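You operate a simulated robot arm through the tools that you are given. There is no shell and no other tool.

The job below is to be done with a simulated robot arm. You get a single attempt, and the scene is never put back.

Task
From the walkway console, dip bar 2 in rinse L6, then set it down in plate tank L4.
Fine: no other tank; the hooks end on their low stop.

The check looks at the end state, three seconds after you hand in, the way a careful person would. Anything else that was tipped, shoved, dropped, spilled or broken makes it a failure.

Robot
A 6-joint arm with a two-finger gripper, fixed in place. Base frame: the origin is on the floor under the middle of its stand, x ahead of it, y to its left, z up. Units: cm, rad, N and s.
It reaches about 71.8 cm from its shoulder. Its first joint turns from -1.204 to 3.002 rad. Payload 3 kg.
Tool frame: one jaw stands still; the origin (TCP) lies on its face and is the grasp point; the fingertips stand 3 cm ahead of it; z points along the fingers, y is the line along which they close. The gripper opens to 9.6 cm; its body begins 5.3 cm behind the TCP.
Orientation is that of the tool frame in the base frame, as a unit quaternion [w, x, y, z]. With the fingers straight down and closing along the base's y, the tool's x points along the base's -x, its y along +y and its z along -z.

Tools
- The arm moves only by the tool send_rows. Its argument "targets" is a list that holds one entry, the list of rows, each a list of 7 numbers: the shift along the tool's x, y, z in units of 30 mm (1.0 is 30 mm), then the turn, a rotation vector about the tool's x, y, z in units of 5 degrees (1.0 is 5 degrees), then the finger opening in cm, from 0 to 9.6. In form: [[[dx, dy, dz, wx, wy, wz, hand], ...]]. A call has 1 to 20 rows; each row shifts and turns the commanded pose from where the row before left it, along the tool's axes as they then stand. A call with a number of a shift or a turn outside -1 to 1 is refused whole. Rows are played at 5 a second. More than 5 cm and 0.15 rad between two rows, or a gripper value outside its range, and nothing of the call is played. A pose out of reach is approached as far as the arm can. The call stops where the force on the tool passes 40 N (or 10 N more than at its start, if that is more) or the arm is blocked; 0.2 s more then pass. The fingers move at their own pace (about 15.3 cm/s each) and stop on an object; they squeeze with about 37 N. The grip force told is the motor's: it shows also when the fingers shut on nothing. Time passes only in rows, and 0.2 s behind the last, so rows that do not move let the fingers close. The reply holds the time, the measured pose of the TCP, the force on the tool along the base axes, the opening and the grip force, in the units named above and with some noise, with the torque about the TCP (base axes, N m) and any sound that the robot's microphone picked up.
- Cameras (640 x 400 px; columns grow to the right, rows downward): "scene" is fixed at [3.73, 49.4, 170.42]; the picture's right is [-0.97, -0.26, 0.00], its down [-0.09, 0.34, -0.93] and it looks along [0.24, -0.90, -0.36] (base axes); focal length 343 px, centre (320, 200). "wrist" rides on the gripper at [7.3, 2.2, -8.3] in the tool frame; the picture's right is [-0.29, 0.96, 0.00], its down [-0.66, -0.20, -0.72] and it looks along [-0.69, -0.21, 0.69] (tool axes); focal length 247 px, centre (320, 200). There is no depth. A picture from a camera that has moved, and an enlarged one, comes with that camera's place and axes in the base frame and with its lens. The place of the scene camera against the robot may be out by one fixed shift of up to 1.8 cm in any direction.
- get_image(camera): a new picture of that camera. It takes no simulated time.
- move_column(by): slides the trunk up (or, below 0, down) by that many cm; the arm rides with it, the base frame stays. It gives what a move gives, with no picture.
- inspect(camera, box): a new picture of the part [left, top, right, bottom] of that camera's present view, enlarged. It takes no simulated time.
- job_done(): hands the job in; it is judged then, once.

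Nothing tells you positions but the pictures and the camera data. Unless the task says otherwise, let go and move clear before handing in.

The tools are called after "Call:" by a JSON object that holds its "api" and its "payload". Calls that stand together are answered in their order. send_rows: Moves the arm, as the interface text tells. Its arguments: {"type":"object","properties":{"targets":{"type":"array","items":{"type":"array","items":{"type":"array","items":{"type":"number"}}}}},"required":["targets"]} The other tools are called the same way: move_column (by) moves the trunk up or down; get_image (camera) takes a picture; inspect (camera, box) takes an enlarged picture of a part of a camera's view; job_done () hands the job in.

At the start:

```text
t: 0.0
position: [24.08, -33.67, 141.17]
tcp_rot: [0.0, 0.0, 1.0, 0.0]
wrist_force: [0.8, 0.0, 1.1]
wrist_torque: [0.02, 0.01, -0.01]
opening: 9.61
gripper_force: 0.1
trunk travel left (down, up): [-88.7, 5.3]
```

scene: 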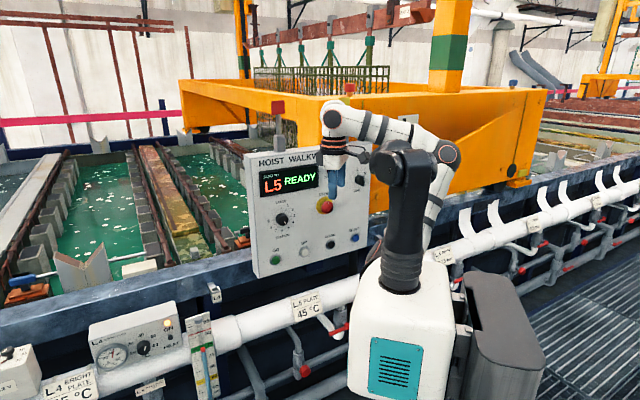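
wrist: 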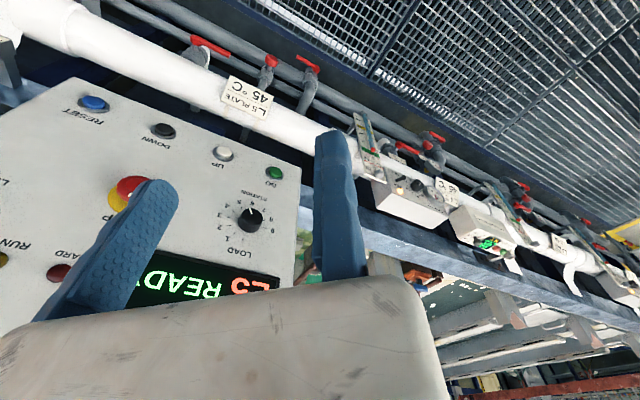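

I see a hoist console with a display reading "L5 READY", a station knob, buttons (GO, UP, DOWN, RESET) and an e-stop; the arm hangs in front of it. I'll look closer at the panel and the hoist before I move anything.

Call:
{"api": "inspect", "payload": {"camera": "scene", "box": [230, 130, 390, 290]}}

Call:
{"api": "inspect", "payload": {"camera": "scene", "box": [220, 0, 480, 160]}}

Call:
{"api": "inspect", "payload": {"camera": "wrist", "box": [0, 60, 320, 320]}}

Call:
{"api": "inspect", "payload": {"camera": "scene", "box": [0, 230, 230, 400]}}

Call:
{"api": "inspect", "payload": {"camera": "scene", "box": [430, 120, 640, 280]}}

```text
2.50 times, centred on (310, 210) of scene
camera zoom: at [3.73, 49.4, 170.42], right [-0.97, -0.26, 0.0], down [-0.09, 0.34, -0.93], along [0.24, -0.9, -0.36], focal length 858 px, centre (345, 175)
```

zoom: 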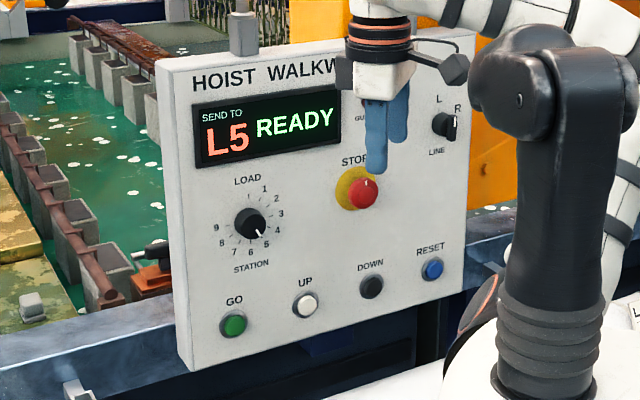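

```text
2.46 times, centred on (350, 80) of scene
camera zoom: at [3.73, 49.4, 170.42], right [-0.97, -0.26, 0.0], down [-0.09, 0.34, -0.93], along [0.24, -0.9, -0.36], focal length 845 px, centre (246, 495)
```

zoom: 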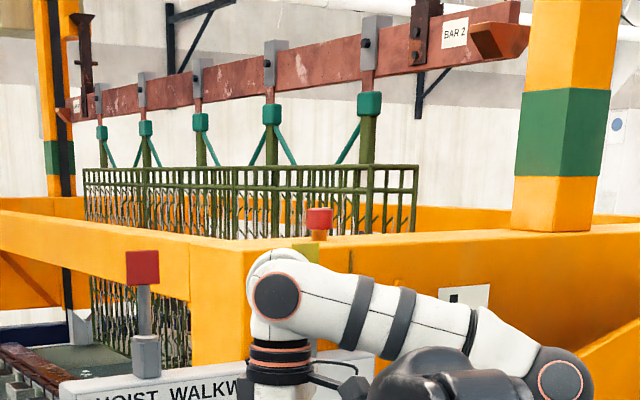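

```text
1.54 times, centred on (160, 190) of wrist
camera zoom: at [16.74, -31.59, 149.49], right [0.29, 0.96, 0.0], down [0.66, -0.2, 0.72], along [0.69, -0.21, -0.69], focal length 380 px, centre (566, 215)
```

zoom: 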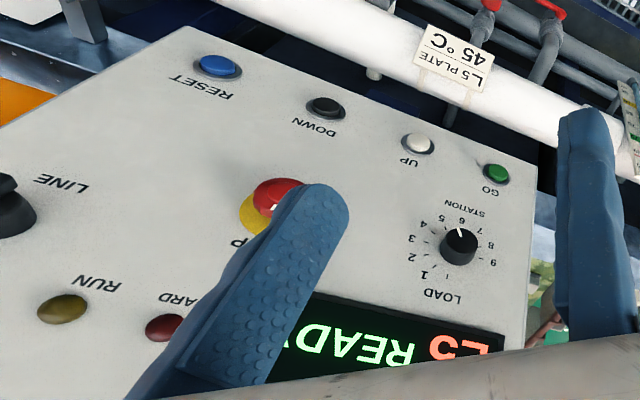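

```text
2.35 times, centred on (115, 315) of scene
camera zoom: at [3.73, 49.4, 170.42], right [-0.97, -0.26, 0.0], down [-0.09, 0.34, -0.93], along [0.24, -0.9, -0.36], focal length 808 px, centre (802, -71)
```

zoom: 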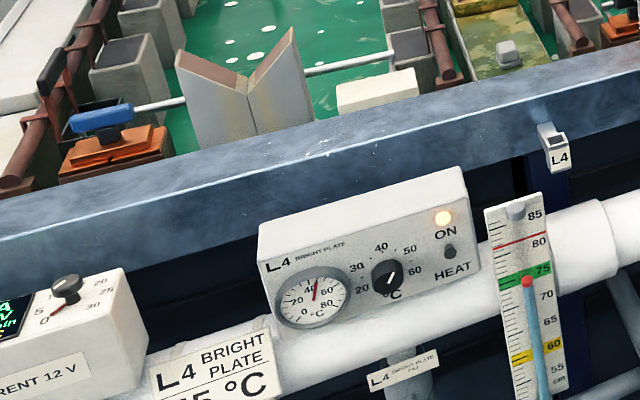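

```text
2.50 times, centred on (535, 200) of scene
camera zoom: at [3.73, 49.4, 170.42], right [-0.97, -0.26, 0.0], down [-0.09, 0.34, -0.93], along [0.24, -0.9, -0.36], focal length 858 px, centre (-218, 200)
```

zoom: 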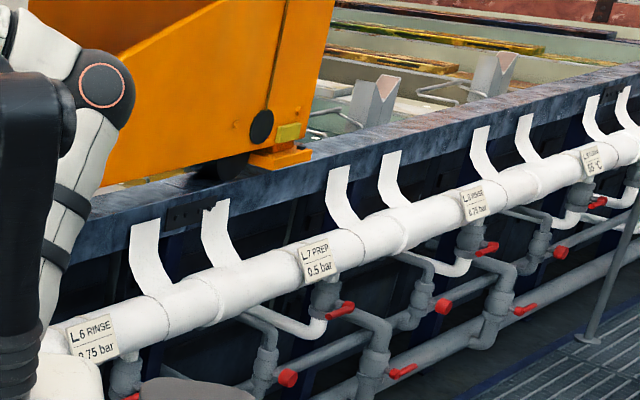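

The console stands at an angle to the robot, about 70 cm off. The knob has positions LOAD and 1 to 9, and there are GO, UP, DOWN and RESET buttons plus a LINE L/R switch. I'll zoom in on the knob, the lamps and the line layout before choosing a move.

Call:
{"api": "inspect", "payload": {"camera": "wrist", "box": [190, 140, 300, 300]}}

Call:
{"api": "inspect", "payload": {"camera": "scene", "box": [255, 180, 315, 240]}}

Call:
{"api": "inspect", "payload": {"camera": "scene", "box": [0, 120, 280, 320]}}

Call:
{"api": "inspect", "payload": {"camera": "wrist", "box": [320, 130, 640, 330]}}

Call:
{"api": "inspect", "payload": {"camera": "scene", "box": [300, 140, 480, 300]}}

```text
2.50 times, centred on (245, 220) of wrist
camera zoom: at [16.74, -31.59, 149.49], right [0.29, 0.96, 0.0], down [0.66, -0.2, 0.72], along [0.69, -0.21, -0.69], focal length 617 px, centre (508, 150)
```

zoom: 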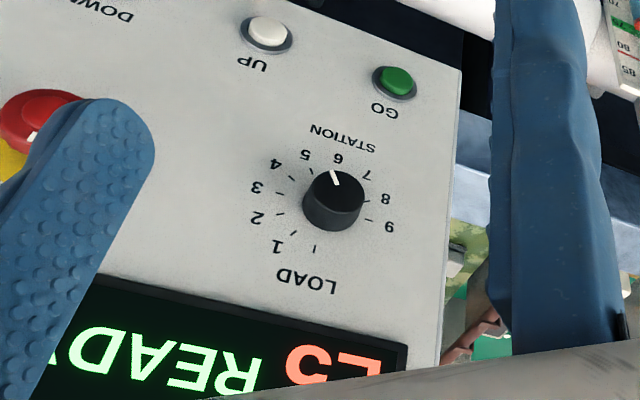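

```text
6.67 times, centred on (285, 210) of scene
camera zoom: at [3.73, 49.4, 170.42], right [-0.97, -0.26, 0.0], down [-0.09, 0.34, -0.93], along [0.24, -0.9, -0.36], focal length 2289 px, centre (553, 133)
```

zoom: 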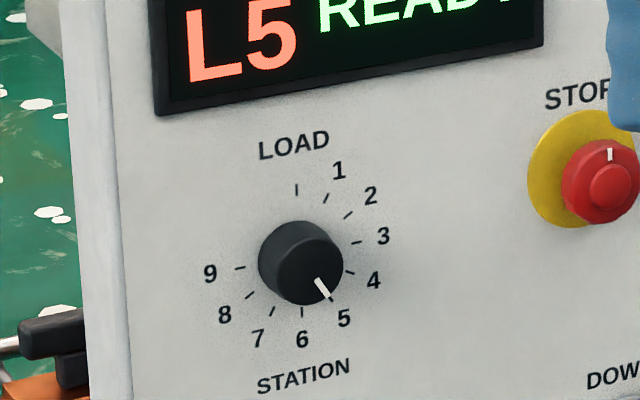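

```text
2.00 times, centred on (140, 220) of scene
camera zoom: at [3.73, 49.4, 170.42], right [-0.97, -0.26, 0.0], down [-0.09, 0.34, -0.93], along [0.24, -0.9, -0.36], focal length 687 px, centre (680, 160)
```

zoom: 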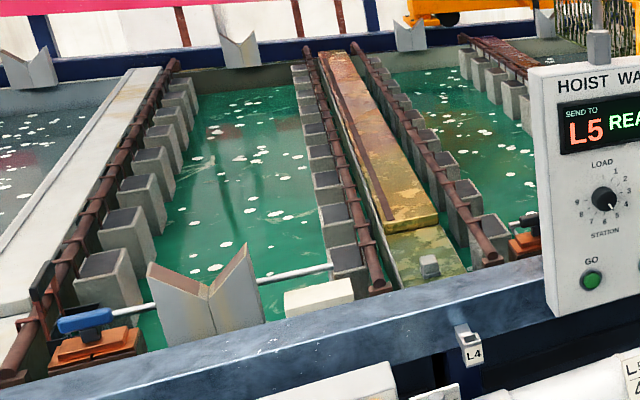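

```text
2.00 times, centred on (480, 230) of wrist
camera zoom: at [16.74, -31.59, 149.49], right [0.29, 0.96, 0.0], down [0.66, -0.2, 0.72], along [0.69, -0.21, -0.69], focal length 494 px, centre (0, 140)
```

zoom: 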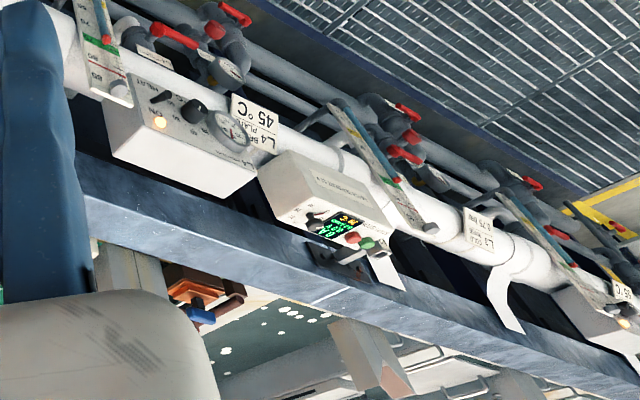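

```text
2.50 times, centred on (390, 220) of scene
camera zoom: at [3.73, 49.4, 170.42], right [-0.97, -0.26, 0.0], down [-0.09, 0.34, -0.93], along [0.24, -0.9, -0.36], focal length 858 px, centre (145, 150)
```

zoom: 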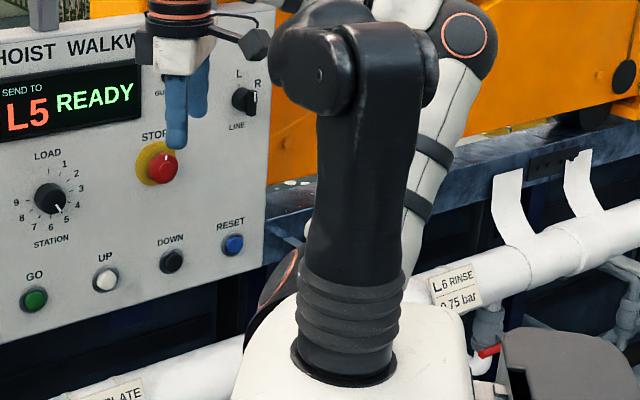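

The knob has 30° steps, with LOAD at 12 o'clock and 6 at the bottom, and it sits at 5 now. The display agrees: L5, READY. The buttons look to be about z≈104 and the knob and STOP about z≈120, roughly 30 cm in front of the gripper. I'll lower the trunk to bring the shoulder level with the panel and look again.

Call:
{"api": "move_column", "payload": {"by": -18}}

Call:
{"api": "get_image", "payload": {"camera": "wrist"}}

Call:
{"api": "get_image", "payload": {"camera": "scene"}}

```text
t: 2.0
position: [24.17, -33.71, 123.2]
tcp_rot: [0.001, 0.0, 1.0, 0.0]
wrist_force: [-0.5, 0.2, 0.5]
wrist_torque: [0.0, -0.01, 0.01]
opening: 9.59
gripper_force: 0.0
trunk travel left (down, up): [-70.7, 23.3]
```

```text
taken
camera wrist: at [16.74, -31.57, 131.49], right [0.29, 0.96, 0.0], down [0.66, -0.2, 0.72], along [0.69, -0.21, -0.69], focal length 247 px, centre (320, 200)
```

wrist: 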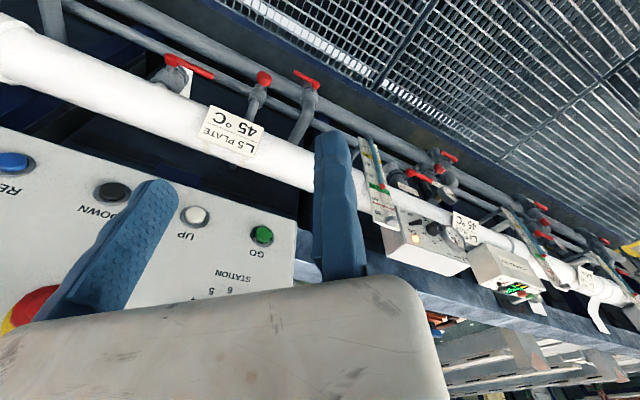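

```text
taken
```

scene: 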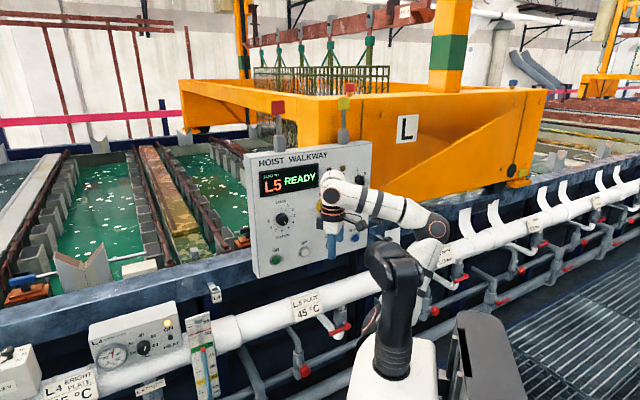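

Triangulating from the two wrist views gives:
- **GO:** about (49.6, −52.7, 104.5)
- **UP:** about (41.3, −61.4, 104.5)
- **DOWN:** about (33.1, −70.0, 104.2)
- **Panel normal:** about (−0.72, 0.69, 0)

I'll shift closer to the panel and yaw the tool in line with that normal.

Call:
{"api": "send_rows", "payload": {"targets": [[[-1, -1, 0, 0, 0, 0, 9.6], [-1, -1, 0, 0, 0, 0, 9.6], [-1, -1, 0, 0, 0, 0, 9.6], [0, 0, 0, 0, 0, 1, 9.6], [0, 0, 0, 0, 0, 1, 9.6], [0, 0, 0, 0, 0, 1, 9.6], [0, 0, 0, 0, 0, 1, 9.6], [0, 0, 0, 0, 0, 1, 9.6], [0, 0, 0, 0, 0, 1, 9.6], [0, 0, 0, 0, 0, 1, 9.6], [0, 0, 0, 0, 0, 1, 9.6], [0, 0, 0, 0, 0, 0.72, 9.6], [0, 0, 0, 0, 0, 0, 9.6]]]}}

Call:
{"api": "get_image", "payload": {"camera": "wrist"}}

Call:
{"api": "get_image", "payload": {"camera": "scene"}}

```text
t: 4.8
position: [33.04, -42.84, 123.24]
tcp_rot: [0.0, 0.373, 0.928, 0.0]
wrist_force: [-0.6, -1.1, -0.2]
wrist_torque: [-0.03, 0.02, -0.01]
opening: 9.61
gripper_force: 0.1
trunk travel left (down, up): [-70.7, 23.3]
```

```text
taken
camera wrist: at [29.33, -36.11, 131.55], right [0.87, 0.49, 0.0], down [0.34, -0.6, 0.72], along [0.35, -0.63, -0.69], focal length 247 px, centre (320, 200)
```

wrist: 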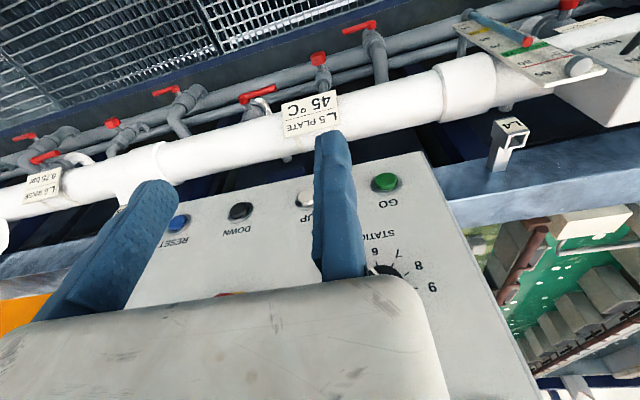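

```text
taken
```

scene: 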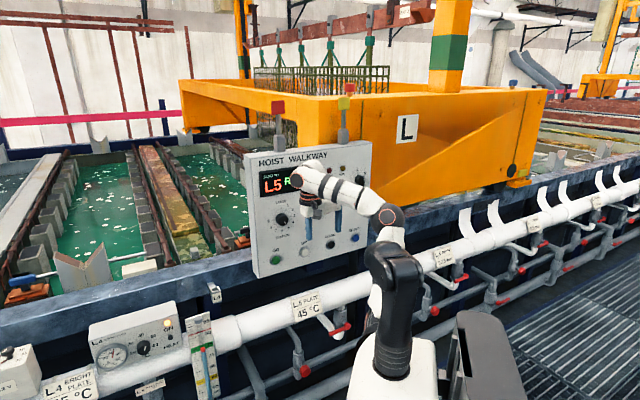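

The yaw lines up with the panel. Next I'll pitch the tool up until the fingers point straight at the panel.

Call:
{"api": "send_rows", "payload": {"targets": [[[0, 0, 0, 0, -1, 0, 9.6], [0, 0, 0, 0, -1, 0, 9.6], [0, 0, 0, 0, -1, 0, 9.6], [0, 0, 0, 0, -1, 0, 9.6], [0, 0, 0, 0, -1, 0, 9.6], [0, 0, 0, 0, -1, 0, 9.6], [0, 0, 0, 0, -1, 0, 9.6], [0, 0, 0, 0, -1, 0, 9.6], [0, 0, 0, 0, -1, 0, 9.6]]]}}

Call:
{"api": "get_image", "payload": {"camera": "wrist"}}

Call:
{"api": "get_image", "payload": {"camera": "scene"}}

```text
t: 6.8
position: [33.25, -42.81, 123.09]
tcp_rot: [0.355, 0.344, 0.858, -0.142]
wrist_force: [1.1, 0.0, -0.1]
wrist_torque: [-0.01, 0.03, -0.01]
opening: 9.59
gripper_force: 0.1
trunk travel left (down, up): [-70.7, 23.3]
```

```text
taken
camera wrist: at [26.78, -33.63, 123.79], right [0.81, 0.55, 0.21], down [-0.17, -0.12, 0.98], along [0.56, -0.83, 0.0], focal length 247 px, centre (320, 200)
```

wrist: 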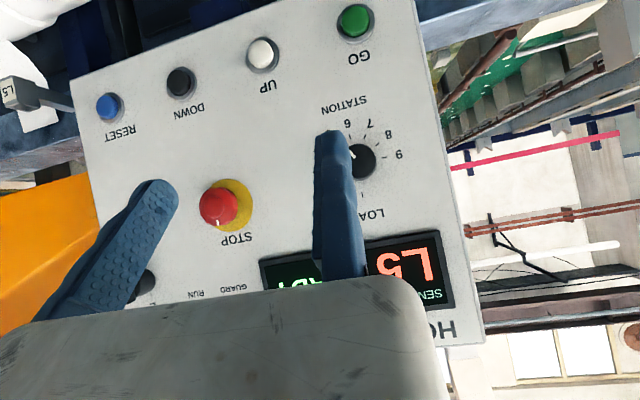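

```text
taken
```

scene: 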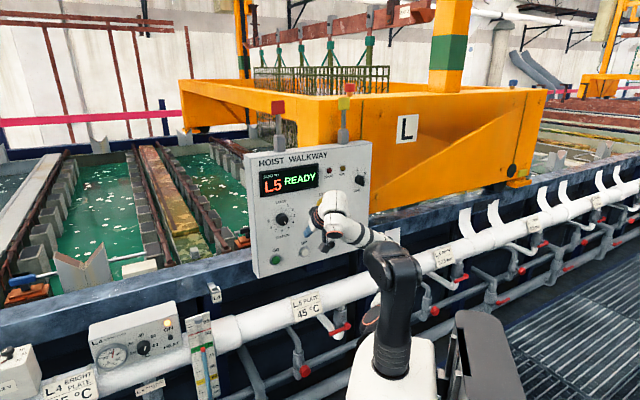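

The panel is now squarely in view, with STOP, the knob, GO, UP, DOWN and RESET all clear of the gripper. I'll finish the pitch so the fingers are level.

Call:
{"api": "send_rows", "payload": {"targets": [[[0, 0, 0, 0, -1, 0, 9.6], [0, 0, 0, 0, -1, 0, 9.6], [0, 0, 0, 0, -1, 0, 9.6], [0, 0, 0, 0, -1, 0, 9.6], [0, 0, 0, 0, -1, 0, 9.6], [0, 0, 0, 0, -1, 0, 9.6], [0, 0, 0, 0, -1, 0, 9.6], [0, 0, 0, 0, -1, 0, 9.6], [0, 0, 0, 0, -1, 0, 9.6], [0, 0, 0, 0, 0, 0, 9.6]]]}}

Call:
{"api": "get_image", "payload": {"camera": "wrist"}}

Call:
{"api": "get_image", "payload": {"camera": "scene"}}

```text
t: 9.0
position: [37.43, -38.64, 124.84]
tcp_rot: [0.656, 0.262, 0.658, -0.263]
wrist_force: [0.2, 0.1, -1.0]
wrist_torque: [0.02, 0.01, 0.0]
opening: 9.61
gripper_force: 0.1
out of reach, approached as far as the arm can: row 1, 2, 3, 4, 5, 6, 7, 8, 9
trunk travel left (down, up): [-70.7, 23.3]
```

```text
taken
camera wrist: at [32.79, -31.32, 117.53], right [0.66, 0.69, 0.29], down [-0.66, 0.35, 0.66], along [0.36, -0.63, 0.69], focal length 247 px, centre (320, 200)
```

wrist: 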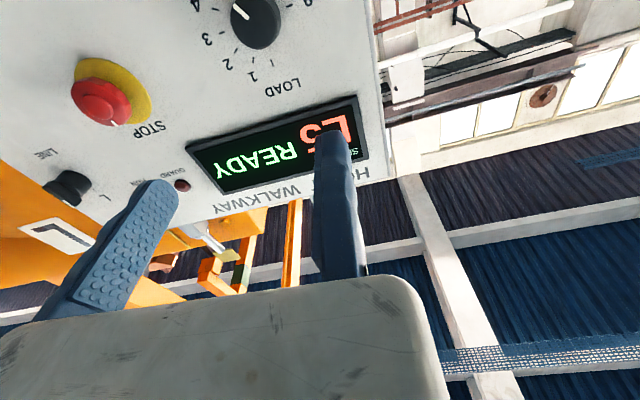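

```text
taken
```

scene: 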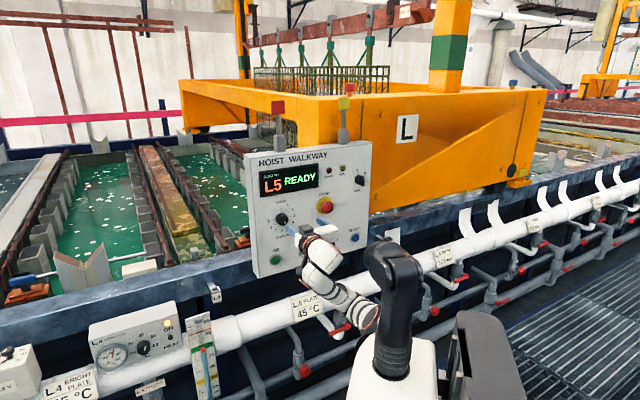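

The fingers are level and square to the panel. The reply says the arm couldn't quite hold the commanded spot, so a joint limit is in play when the wrist is this close in. I'll look closely at the knob to measure its centre and how far it stands out.

Call:
{"api": "inspect", "payload": {"camera": "wrist", "box": [180, 0, 340, 100]}}

Call:
{"api": "inspect", "payload": {"camera": "wrist", "box": [30, 40, 230, 240]}}

Call:
{"api": "inspect", "payload": {"camera": "scene", "box": [240, 180, 380, 290]}}

```text
4.00 times, centred on (260, 50) of wrist
camera zoom: at [32.79, -31.32, 117.53], right [0.66, 0.69, 0.29], down [-0.66, 0.35, 0.66], along [0.36, -0.63, 0.69], focal length 988 px, centre (560, 800)
```

zoom: 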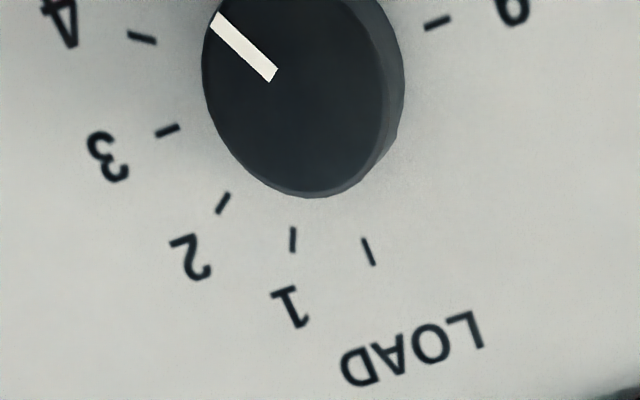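

```text
2.00 times, centred on (130, 140) of wrist
camera zoom: at [32.79, -31.32, 117.53], right [0.66, 0.69, 0.29], down [-0.66, 0.35, 0.66], along [0.36, -0.63, 0.69], focal length 494 px, centre (700, 320)
```

zoom: 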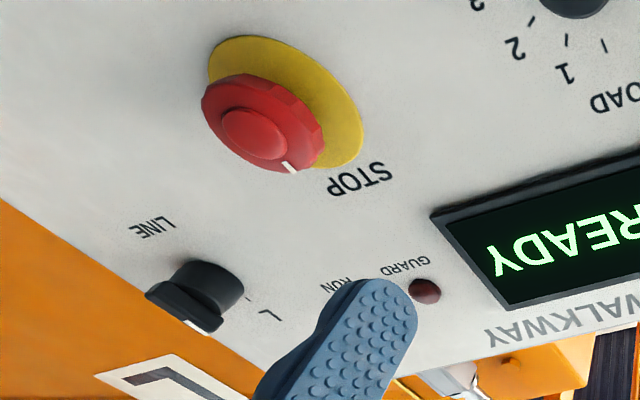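

```text
3.64 times, centred on (310, 235) of scene
camera zoom: at [3.73, 49.4, 170.42], right [-0.97, -0.26, 0.0], down [-0.09, 0.34, -0.93], along [0.24, -0.9, -0.36], focal length 1249 px, centre (356, 73)
```

zoom: 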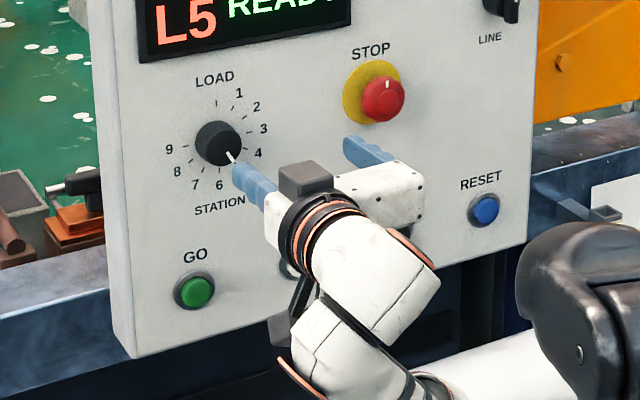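

From the tick marks, the knob axis meets the panel at about (47.8, −55.4, 120.5), and the knob is about 4 cm across. I don't know whether the commanded pose stuck at the unreachable target, so I'll make a small move toward the panel and check what comes back.

Call:
{"api": "send_rows", "payload": {"targets": [[[0, 0, 0.7, 0, 0, 0, 9.6], [0, 0, 0, 0, 0, 0, 9.6]]]}}

```text
t: 9.6
position: [38.97, -39.75, 124.75]
tcp_rot: [0.657, 0.263, 0.656, -0.263]
wrist_force: [-0.4, 0.0, 0.3]
wrist_torque: [0.0, 0.0, 0.05]
opening: 9.61
gripper_force: 0.1
out of reach, approached as far as the arm can: row 1
trunk travel left (down, up): [-70.7, 23.3]
```

The command seems to rebase on the pose actually reached. I'll continue to a spot about 10 cm off the panel with the knob centred between the open jaws.

Call:
{"api": "send_rows", "payload": {"targets": [[[0.47, 0, 0.6, 0, 0, 0, 9.6], [0.47, 0, 0.6, 0, 0, 0, 9.6], [0.47, -0.13, 0.6, 0, 0, 0, 9.6], [0, 0, 0.6, 0, 0, 0, 9.6], [0, 0, 0, 0, 0, 0, 9.6]]]}}

Call:
{"api": "get_image", "payload": {"camera": "wrist"}}

Call:
{"api": "inspect", "payload": {"camera": "scene", "box": [230, 150, 410, 320]}}

```text
t: 10.8
position: [44.55, -42.2, 120.8]
tcp_rot: [0.657, 0.262, 0.657, -0.262]
wrist_force: [0.3, -0.3, -0.3]
wrist_torque: [0.0, 0.03, -0.02]
opening: 9.62
gripper_force: 0.0
out of reach, approached as far as the arm can: row 1, 2, 3
trunk travel left (down, up): [-70.7, 23.3]
```

```text
taken
camera wrist: at [40.08, -34.95, 113.32], right [0.66, 0.69, 0.29], down [-0.66, 0.35, 0.66], along [0.35, -0.63, 0.69], focal length 247 px, centre (320, 200)
```

wrist: 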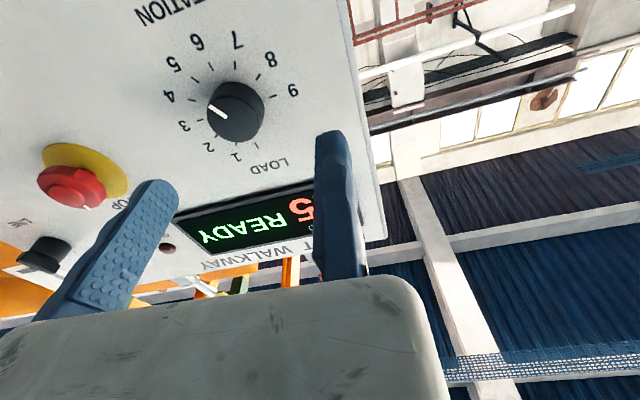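

```text
2.35 times, centred on (320, 235) of scene
camera zoom: at [3.73, 49.4, 170.42], right [-0.97, -0.26, 0.0], down [-0.09, 0.34, -0.93], along [0.24, -0.9, -0.36], focal length 808 px, centre (320, 118)
```

zoom: 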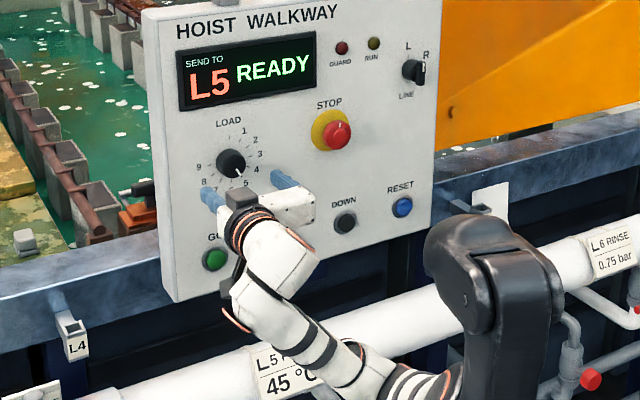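

The knob projects exactly where I calculated. Now I'll shift sideways so it's centred between the jaws, and ease 3 cm closer.

Call:
{"api": "send_rows", "payload": {"targets": [[[0, 0, 0.5, 0, 0, 0, 9.6], [0, -0.43, 0.5, 0, 0, 0, 9.6], [0.1, -0.4, 0, 0, 0, 0, 9.6], [0, 0, 0, 0, 0, 0, 9.6]]]}}

Call:
{"api": "get_image", "payload": {"camera": "wrist"}}

```text
t: 11.8
position: [45.97, -45.3, 120.69]
tcp_rot: [0.657, 0.262, 0.657, -0.261]
wrist_force: [0.4, 0.0, -0.6]
wrist_torque: [0.02, -0.01, 0.01]
opening: 9.59
gripper_force: 0.0
out of reach, approached as far as the arm can: row 3
trunk travel left (down, up): [-70.7, 23.3]
```

```text
taken
camera wrist: at [41.36, -37.93, 113.34], right [0.66, 0.69, 0.29], down [-0.66, 0.35, 0.66], along [0.35, -0.63, 0.69], focal length 247 px, centre (320, 200)
```

wrist: 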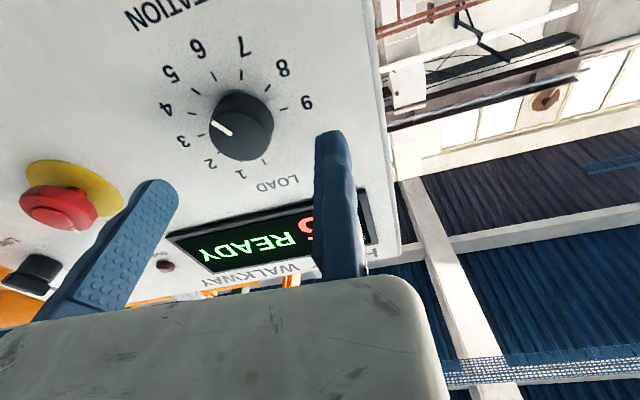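

The arm is still against its inner limit: the wrist is too close to the shoulder. If I drop the trunk further and raise the hand back by the same amount, the arm gets more room. The fingers are about 5 cm off the panel, so the way down is clear.

Call:
{"api": "move_column", "payload": {"by": -12}}

Call:
{"api": "send_rows", "payload": {"targets": [[[-1, 0, 0, 0, 0, 0, 9.6], [-1, 0, 0, 0, 0, 0, 9.6], [-1, 0, 0, 0, 0, 0, 9.6], [-1, 0, 0, 0, 0, 0, 9.6], [0, 0, 0, 0, 0, 0, 9.6]]]}}

Call:
{"api": "get_image", "payload": {"camera": "scene"}}

```text
t: 13.3
position: [45.92, -45.19, 108.82]
tcp_rot: [0.656, 0.262, 0.657, -0.263]
wrist_force: [-0.7, -0.9, 0.8]
wrist_torque: [-0.01, 0.0, -0.03]
opening: 9.59
gripper_force: 0.0
trunk travel left (down, up): [-58.7, 35.3]
```

```text
t: 14.5
position: [45.8, -45.09, 120.68]
tcp_rot: [0.657, 0.261, 0.656, -0.262]
wrist_force: [0.7, -0.4, -0.4]
wrist_torque: [-0.01, -0.06, 0.07]
opening: 9.58
gripper_force: 0.0
trunk travel left (down, up): [-58.7, 35.3]
```

```text
taken
```

scene: 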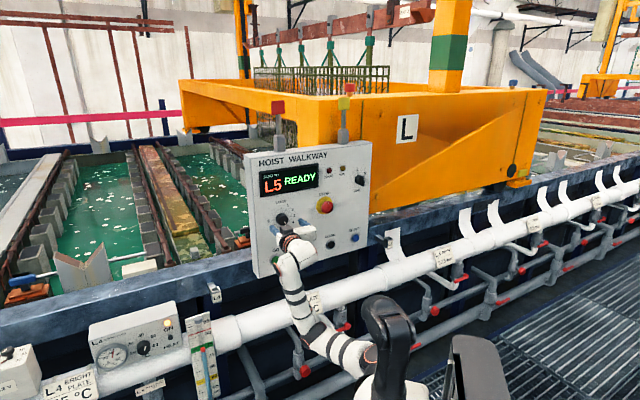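

There's room now, with no limit warning. I'll line the fixed jaw up just left of the knob, partly close the moving jaw, and look again before going forward.

Call:
{"api": "send_rows", "payload": {"targets": [[[0, -0.4, 0, 0, 0, 0, 7.5], [0, -0.4, 0, 0, 0, 0, 7.5], [0.05, -0.4, 0, 0, 0, 0, 7.5], [0, 0, 0.5, 0, 0, 0, 7.5], [0, 0, 0, 0, 0, 0, 7.5]]]}}

Call:
{"api": "get_image", "payload": {"camera": "wrist"}}

Call:
{"api": "inspect", "payload": {"camera": "scene", "box": [245, 180, 345, 280]}}

```text
t: 15.7
position: [44.44, -48.77, 120.55]
tcp_rot: [0.657, 0.263, 0.656, -0.263]
wrist_force: [-0.4, 0.5, 0.2]
wrist_torque: [-0.01, 0.0, 0.02]
opening: 7.5
gripper_force: 0.1
trunk travel left (down, up): [-58.7, 35.3]
```

```text
taken
camera wrist: at [39.9, -41.52, 113.24], right [0.66, 0.69, 0.29], down [-0.66, 0.35, 0.66], along [0.35, -0.63, 0.69], focal length 247 px, centre (320, 200)
```

wrist: 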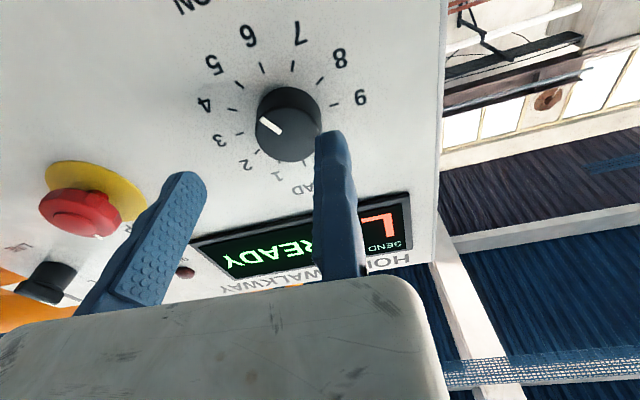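

```text
4.00 times, centred on (295, 230) of scene
camera zoom: at [3.73, 49.4, 170.42], right [-0.97, -0.26, 0.0], down [-0.09, 0.34, -0.93], along [0.24, -0.9, -0.36], focal length 1374 px, centre (420, 80)
```

zoom: 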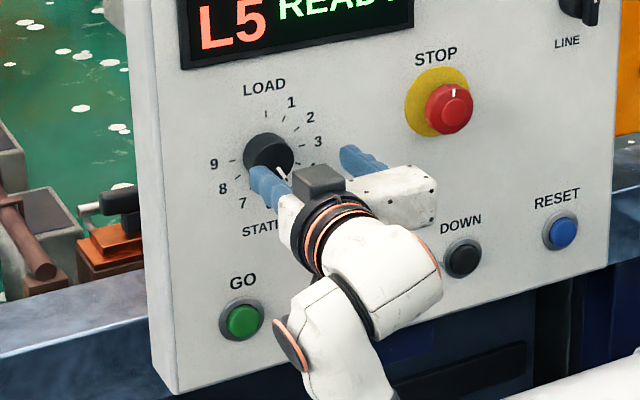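

Call:
{"api": "inspect", "payload": {"camera": "wrist", "box": [190, 40, 390, 165]}}

```text
3.20 times, centred on (290, 102) of wrist
camera zoom: at [39.9, -41.52, 113.24], right [0.66, 0.69, 0.29], down [-0.66, 0.35, 0.66], along [0.35, -0.63, 0.69], focal length 790 px, centre (416, 512)
```

zoom: 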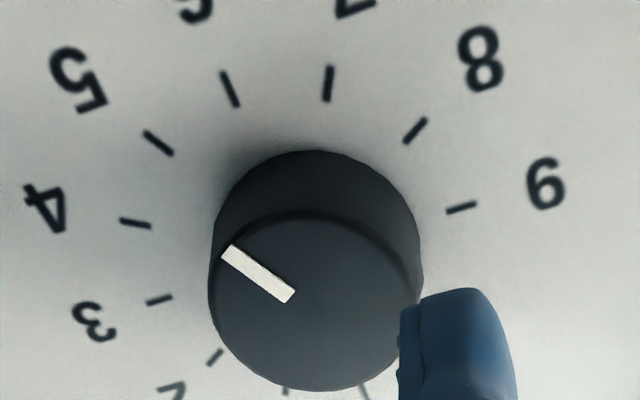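

The knob measures about 4.1 cm across and stands about 1.8 cm off the panel, and the jaws straddle it at the right height. I'll advance about 3.4 cm so the tips stop just short of the panel.

Call:
{"api": "send_rows", "payload": {"targets": [[[0, 0.06, 0.35, 0, 0, 0, 7.5], [0, 0, 0.35, 0, 0, 0, 7.5], [0, 0, 0.3, 0, 0, 0, 7.5], [0, 0, 0.1, 0, 0, 0, 7.5], [0, 0, 0, 0, 0, 0, 7.5]]]}}

Call:
{"api": "get_image", "payload": {"camera": "wrist"}}

Call:
{"api": "inspect", "payload": {"camera": "wrist", "box": [190, 60, 390, 200]}}

Call:
{"api": "inspect", "payload": {"camera": "scene", "box": [245, 180, 345, 280]}}

```text
t: 16.9
position: [47.09, -51.05, 120.64]
tcp_rot: [0.657, 0.262, 0.657, -0.262]
wrist_force: [1.0, 0.2, -0.2]
wrist_torque: [0.02, 0.01, 0.0]
opening: 7.49
gripper_force: 0.1
trunk travel left (down, up): [-58.7, 35.3]
```

```text
taken
camera wrist: at [42.56, -43.68, 113.24], right [0.66, 0.69, 0.29], down [-0.66, 0.35, 0.66], along [0.35, -0.63, 0.69], focal length 247 px, centre (320, 200)
```

wrist: 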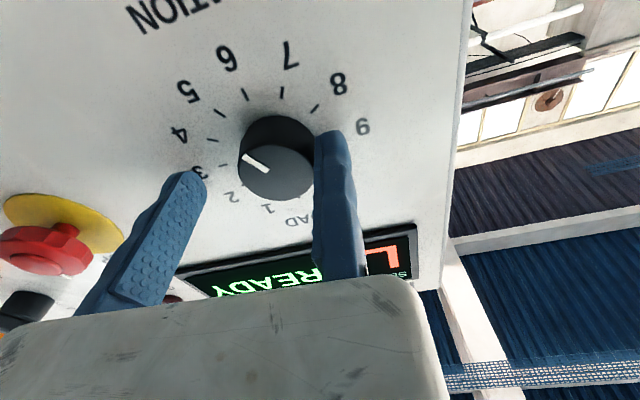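

```text
2.86 times, centred on (290, 130) of wrist
camera zoom: at [42.56, -43.68, 113.24], right [0.66, 0.69, 0.29], down [-0.66, 0.35, 0.66], along [0.35, -0.63, 0.69], focal length 706 px, centre (406, 400)
```

zoom: 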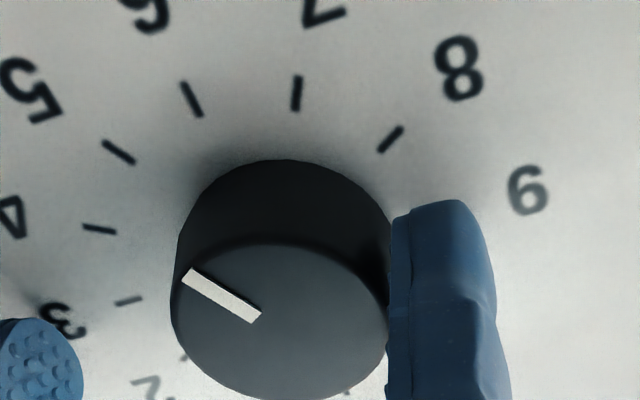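

```text
4.00 times, centred on (295, 230) of scene
camera zoom: at [3.73, 49.4, 170.42], right [-0.97, -0.26, 0.0], down [-0.09, 0.34, -0.93], along [0.24, -0.9, -0.36], focal length 1374 px, centre (420, 80)
```

zoom: 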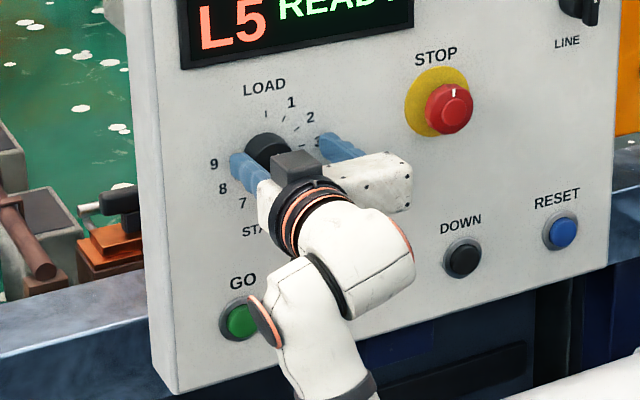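

The tips are beside the knob and about 0.5 cm off the panel. I'll nudge the fixed jaw up to the knob's left side, close gently, and check the side force.

Call:
{"api": "send_rows", "payload": {"targets": [[[0, -0.15, 0, 0, 0, 0, 6.0], [0, 0, 0, 0, 0, 0, 5.0], [0, 0, 0, 0, 0, 0, 4.6]]]}}

Call:
{"api": "inspect", "payload": {"camera": "wrist", "box": [190, 60, 390, 200]}}

```text
t: 17.7
position: [46.89, -51.21, 120.53]
tcp_rot: [0.657, 0.262, 0.657, -0.262]
wrist_force: [2.6, 2.6, -0.2]
wrist_torque: [0.0, 0.01, 0.08]
opening: 4.6
gripper_force: 0.1
trunk travel left (down, up): [-58.7, 35.3]
```

```text
2.86 times, centred on (290, 130) of wrist
camera zoom: at [42.34, -43.86, 113.2], right [0.66, 0.69, 0.29], down [-0.66, 0.35, 0.66], along [0.35, -0.63, 0.69], focal length 706 px, centre (406, 400)
```

zoom: 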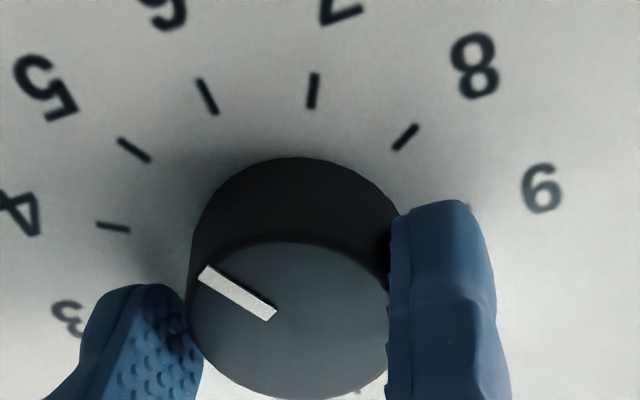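

The fixed jaw has touched the knob with a light 3.7 N. I'll close the moving jaw onto the other side.

Call:
{"api": "send_rows", "payload": {"targets": [[[0, 0.03, 0, 0, 0, 0, 4.2], [0, 0, 0, 0, 0, 0, 3.5], [0, 0, 0, 0, 0, 0, 3.5]]]}}

Call:
{"api": "inspect", "payload": {"camera": "wrist", "box": [190, 60, 390, 200]}}

```text
t: 18.5
position: [46.86, -51.21, 120.42]
tcp_rot: [0.656, 0.263, 0.657, -0.263]
wrist_force: [2.1, 0.2, 1.5]
wrist_torque: [0.0, 0.08, 0.07]
opening: 4.08
gripper_force: 45.0
trunk travel left (down, up): [-58.7, 35.3]
```

```text
2.86 times, centred on (290, 130) of wrist
camera zoom: at [42.34, -43.86, 113.19], right [0.66, 0.69, 0.29], down [-0.66, 0.35, 0.66], along [0.35, -0.63, 0.69], focal length 706 px, centre (406, 400)
```

zoom: 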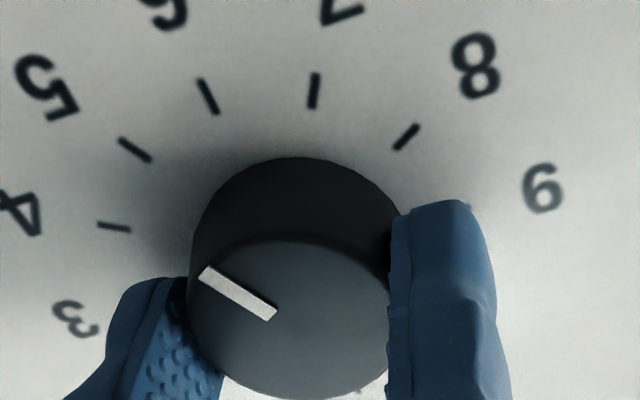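

The knob is held, 4.08 cm across. Positive rotation about the tool axis turns it clockwise as seen from the front, so I'll turn 30° about the knob's own axis to go from 5 to 6.

Call:
{"api": "send_rows", "payload": {"targets": [[[-0.0593, -0.0026, 0, 0, 0, 1, 3.5], [-0.0593, -0.0026, 0, 0, 0, 1, 3.5], [-0.0593, -0.0026, 0, 0, 0, 1, 3.5], [-0.0593, -0.0026, 0, 0, 0, 1, 3.5], [-0.0593, -0.0026, 0, 0, 0, 1, 3.5], [-0.0593, -0.0026, 0, 0, 0, 1, 3.5], [0, 0, 0, 0, 0, 0, 3.5]]]}}

Call:
{"api": "get_image", "payload": {"camera": "wrist"}}

Call:
{"api": "inspect", "payload": {"camera": "scene", "box": [245, 150, 385, 260]}}

```text
t: 20.1
position: [46.66, -51.34, 121.51]
tcp_rot: [0.702, 0.424, 0.567, -0.084]
wrist_force: [2.6, 5.3, -4.4]
wrist_torque: [-0.11, -0.31, -0.27]
opening: 4.03
gripper_force: 44.6
trunk travel left (down, up): [-58.7, 35.3]
```

```text
taken
camera wrist: at [44.43, -41.64, 116.32], right [0.47, 0.49, 0.73], down [-0.87, 0.13, 0.47], along [0.14, -0.86, 0.49], focal length 247 px, centre (320, 200)
```

wrist: 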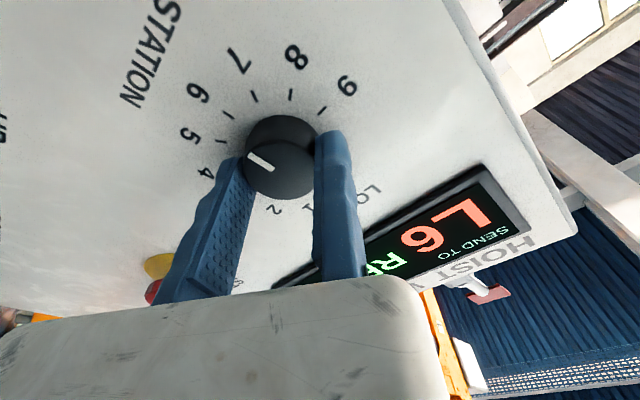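

```text
3.64 times, centred on (315, 205) of scene
camera zoom: at [3.73, 49.4, 170.42], right [-0.97, -0.26, 0.0], down [-0.09, 0.34, -0.93], along [0.24, -0.9, -0.36], focal length 1249 px, centre (338, 182)
```

zoom: 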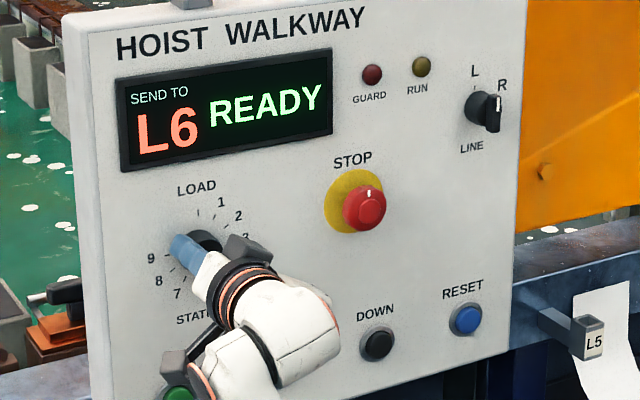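

The display now reads L6 READY. I'll open the jaws, ease the fixed jaw off the knob and back away.

Call:
{"api": "send_rows", "payload": {"targets": [[[0, 0, 0, 0, 0, 0, 6.5], [0, 0.1, 0, 0, 0, 0, 7.0], [0, 0, -0.5, 0, 0, 0, 7.0], [0, 0, -0.5, 0, 0, 0, 7.0], [0, 0, -0.5, 0, 0, 0, 7.0], [0, 0, -0.5, 0, 0, 0, 7.0], [0, 0, 0, 0, 0, 0, 7.0]]]}}

Call:
{"api": "get_image", "payload": {"camera": "wrist"}}

Call:
{"api": "inspect", "payload": {"camera": "scene", "box": [245, 150, 385, 260]}}

Call:
{"api": "inspect", "payload": {"camera": "scene", "box": [325, 140, 385, 220]}}

```text
t: 21.7
position: [42.4, -47.06, 121.83]
tcp_rot: [0.702, 0.423, 0.567, -0.083]
wrist_force: [0.3, -0.3, -0.2]
wrist_torque: [0.02, 0.0, -0.04]
opening: 7.01
gripper_force: 0.0
trunk travel left (down, up): [-58.7, 35.3]
```

```text
taken
camera wrist: at [40.17, -37.38, 116.47], right [0.47, 0.49, 0.73], down [-0.87, 0.13, 0.47], along [0.14, -0.86, 0.49], focal length 247 px, centre (320, 200)
```

wrist: 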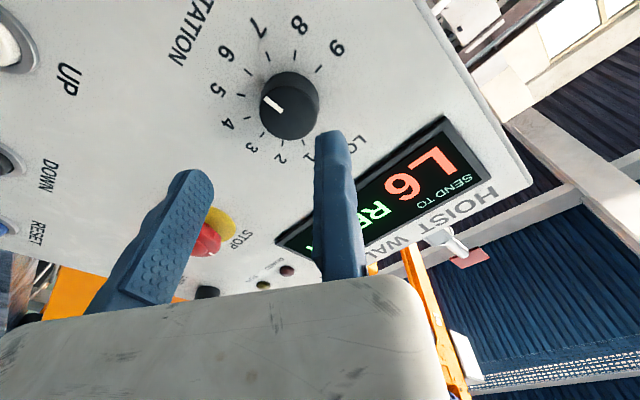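

```text
3.64 times, centred on (315, 205) of scene
camera zoom: at [3.73, 49.4, 170.42], right [-0.97, -0.26, 0.0], down [-0.09, 0.34, -0.93], along [0.24, -0.9, -0.36], focal length 1249 px, centre (338, 182)
```

zoom: 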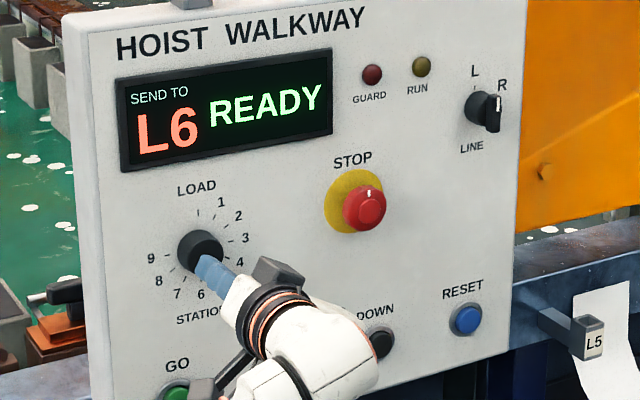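

```text
5.00 times, centred on (355, 180) of scene
camera zoom: at [3.73, 49.4, 170.42], right [-0.97, -0.26, 0.0], down [-0.09, 0.34, -0.93], along [0.24, -0.9, -0.36], focal length 1717 px, centre (145, 300)
```

zoom: 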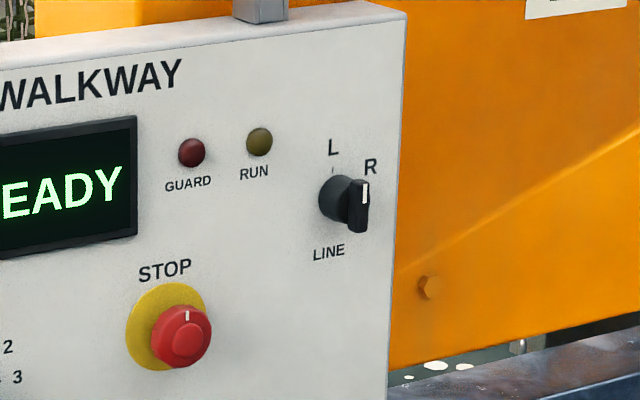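

The knob is set to 6 and the jaws are clear of it. I'll roll back level, close the fingers into a poker and drop down in front of GO.

Call:
{"api": "send_rows", "payload": {"targets": [[[0, 0, 0, 0, 0, -1, 5], [0, 0, 0, 0, 0, -1, 3], [0, 0, 0, 0, 0, -1, 1], [0, 0, 0, 0, 0, -1, 0], [0, 0, 0, 0, 0, -1, 0], [0, 0, 0, 0, 0, -1, 0], [0.96, 0.05, 0, 0, 0, 0, 0], [0.96, 0.05, 0, 0, 0, 0, 0], [0.96, 0.05, 0, 0, 0, 0, 0], [0.96, 0.05, 0, 0, 0, 0, 0], [0.96, 0.05, 0, 0, 0, 0, 0], [0.96, 0.05, 0, 0, 0, 0, 0], [0, 0, 0, 0, 0, 0, 0]]]}}

Call:
{"api": "get_image", "payload": {"camera": "wrist"}}

Call:
{"api": "get_image", "payload": {"camera": "scene"}}

```text
t: 24.5
position: [44.36, -44.62, 111.79]
tcp_rot: [0.656, 0.263, 0.656, -0.264]
wrist_force: [-0.3, -0.3, 1.4]
wrist_torque: [0.02, -0.01, 0.0]
opening: 0.01
gripper_force: 33.5
out of reach, approached as far as the arm can: row 8, 9, 10, 11, 12
trunk travel left (down, up): [-58.7, 35.3]
```

```text
taken
camera wrist: at [39.77, -37.22, 104.43], right [0.66, 0.69, 0.29], down [-0.66, 0.35, 0.66], along [0.35, -0.63, 0.69], focal length 247 px, centre (320, 200)
```

wrist: 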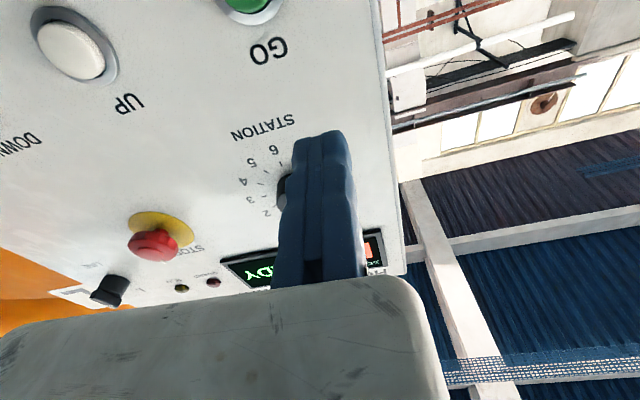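

```text
taken
```

scene: 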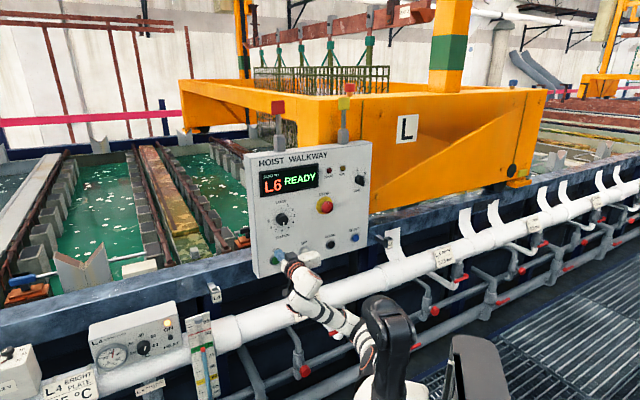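

The arm hits the same inner limit, so I'll lower the trunk another 20 cm and bring the hand back up in front of GO.

Call:
{"api": "move_column", "payload": {"by": -20}}

Call:
{"api": "get_image", "payload": {"camera": "scene"}}

```text
t: 26.7
position: [44.34, -44.5, 91.87]
tcp_rot: [0.657, 0.263, 0.657, -0.262]
wrist_force: [0.1, 0.5, -0.2]
wrist_torque: [-0.03, -0.03, 0.0]
opening: 0.01
gripper_force: 33.1
trunk travel left (down, up): [-38.7, 55.3]
```

```text
taken
```

scene: 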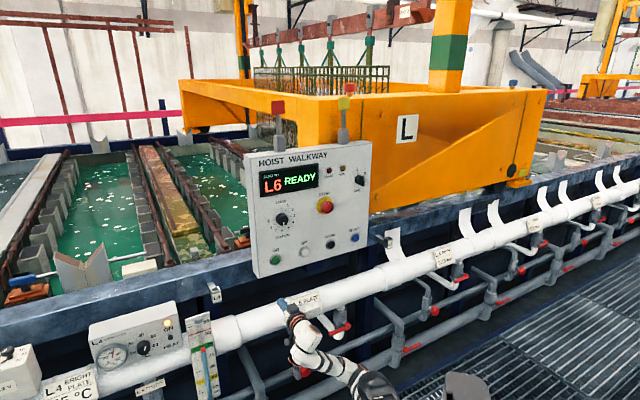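

Call:
{"api": "send_rows", "payload": {"targets": [[[-1, 0, 0, 0, 0, 0, 0], [-1, 0, 0, 0, 0, 0, 0], [-1, 0, 0, 0, 0, 0, 0], [-1, 0, 0, 0, 0, 0, 0], [-0.2, -0.4, 0, 0, 0, 0, 0], [0, -0.37, 0.5, 0, 0, 0, 0], [0, 0, 0.5, 0, 0, 0, 0], [0, 0, 0, 0, 0, 0, 0]]]}}

Call:
{"api": "get_image", "payload": {"camera": "wrist"}}

Call:
{"api": "inspect", "payload": {"camera": "scene", "box": [245, 190, 385, 300]}}

```text
t: 28.5
position: [44.88, -48.3, 104.41]
tcp_rot: [0.657, 0.262, 0.657, -0.262]
wrist_force: [1.1, 0.1, 0.3]
wrist_torque: [0.02, 0.01, 0.0]
opening: 0.0
gripper_force: 32.6
trunk travel left (down, up): [-38.7, 55.3]
```

```text
taken
camera wrist: at [40.33, -40.98, 97.04], right [0.66, 0.69, 0.29], down [-0.66, 0.35, 0.66], along [0.35, -0.63, 0.69], focal length 247 px, centre (320, 200)
```

wrist: 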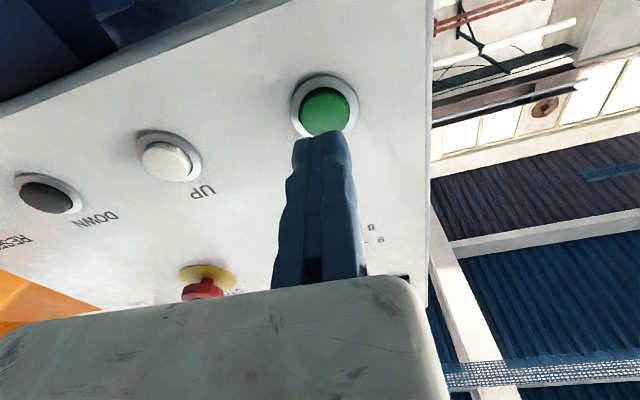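

```text
3.64 times, centred on (315, 245) of scene
camera zoom: at [3.73, 49.4, 170.42], right [-0.97, -0.26, 0.0], down [-0.09, 0.34, -0.93], along [0.24, -0.9, -0.36], focal length 1249 px, centre (338, 36)
```

zoom: 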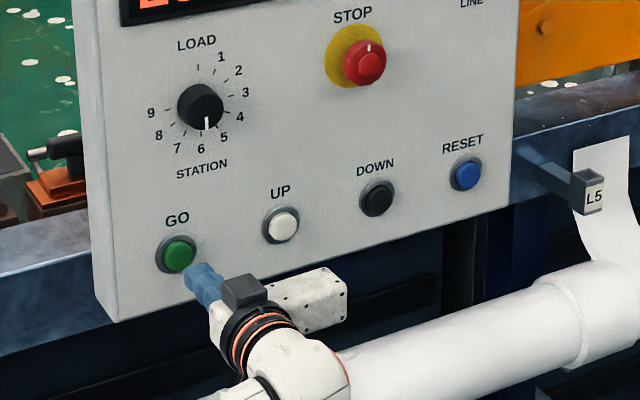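

The poker is lined up with GO, within a few millimetres. I'll press it in small steps and watch the force.

Call:
{"api": "send_rows", "payload": {"targets": [[[0.13, 0.03, 0.4, 0, 0, 0, 0], [0, 0, 0.4, 0, 0, 0, 0], [0, 0, 0.1, 0, 0, 0, 0], [0, 0, 0.1, 0, 0, 0, 0], [0, 0, 0.1, 0, 0, 0, 0]]]}}

Call:
{"api": "get_image", "payload": {"camera": "wrist"}}

Call:
{"api": "get_image", "payload": {"camera": "scene"}}

```text
t: 29.7
position: [47.31, -50.65, 104.19]
tcp_rot: [0.657, 0.263, 0.656, -0.263]
wrist_force: [-1.7, 1.0, -0.3]
wrist_torque: [0.01, 0.02, 0.02]
opening: 0.02
gripper_force: 33.1
trunk travel left (down, up): [-38.7, 55.3]
```

```text
taken
camera wrist: at [42.81, -43.19, 96.72], right [0.66, 0.69, 0.29], down [-0.66, 0.35, 0.66], along [0.35, -0.63, 0.69], focal length 247 px, centre (320, 200)
```

wrist: 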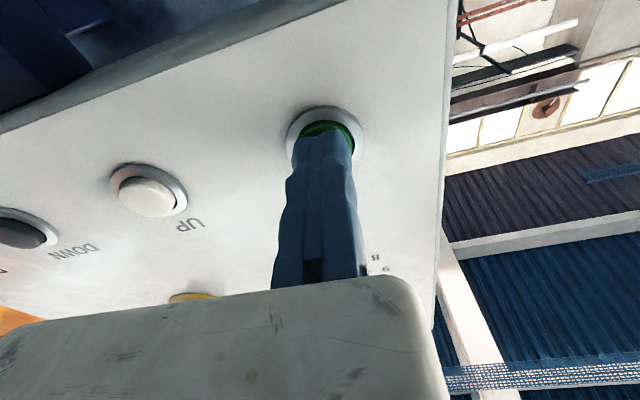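

```text
taken
```

scene: 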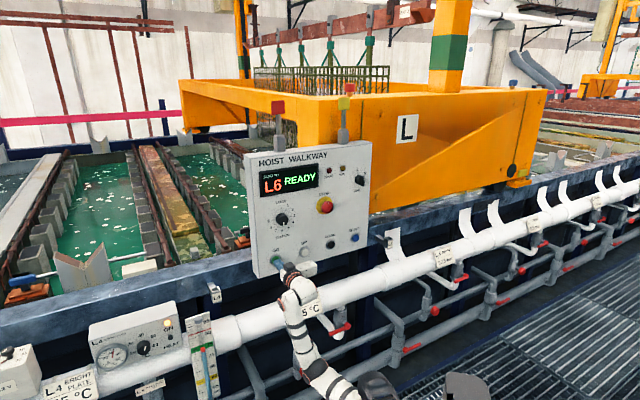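

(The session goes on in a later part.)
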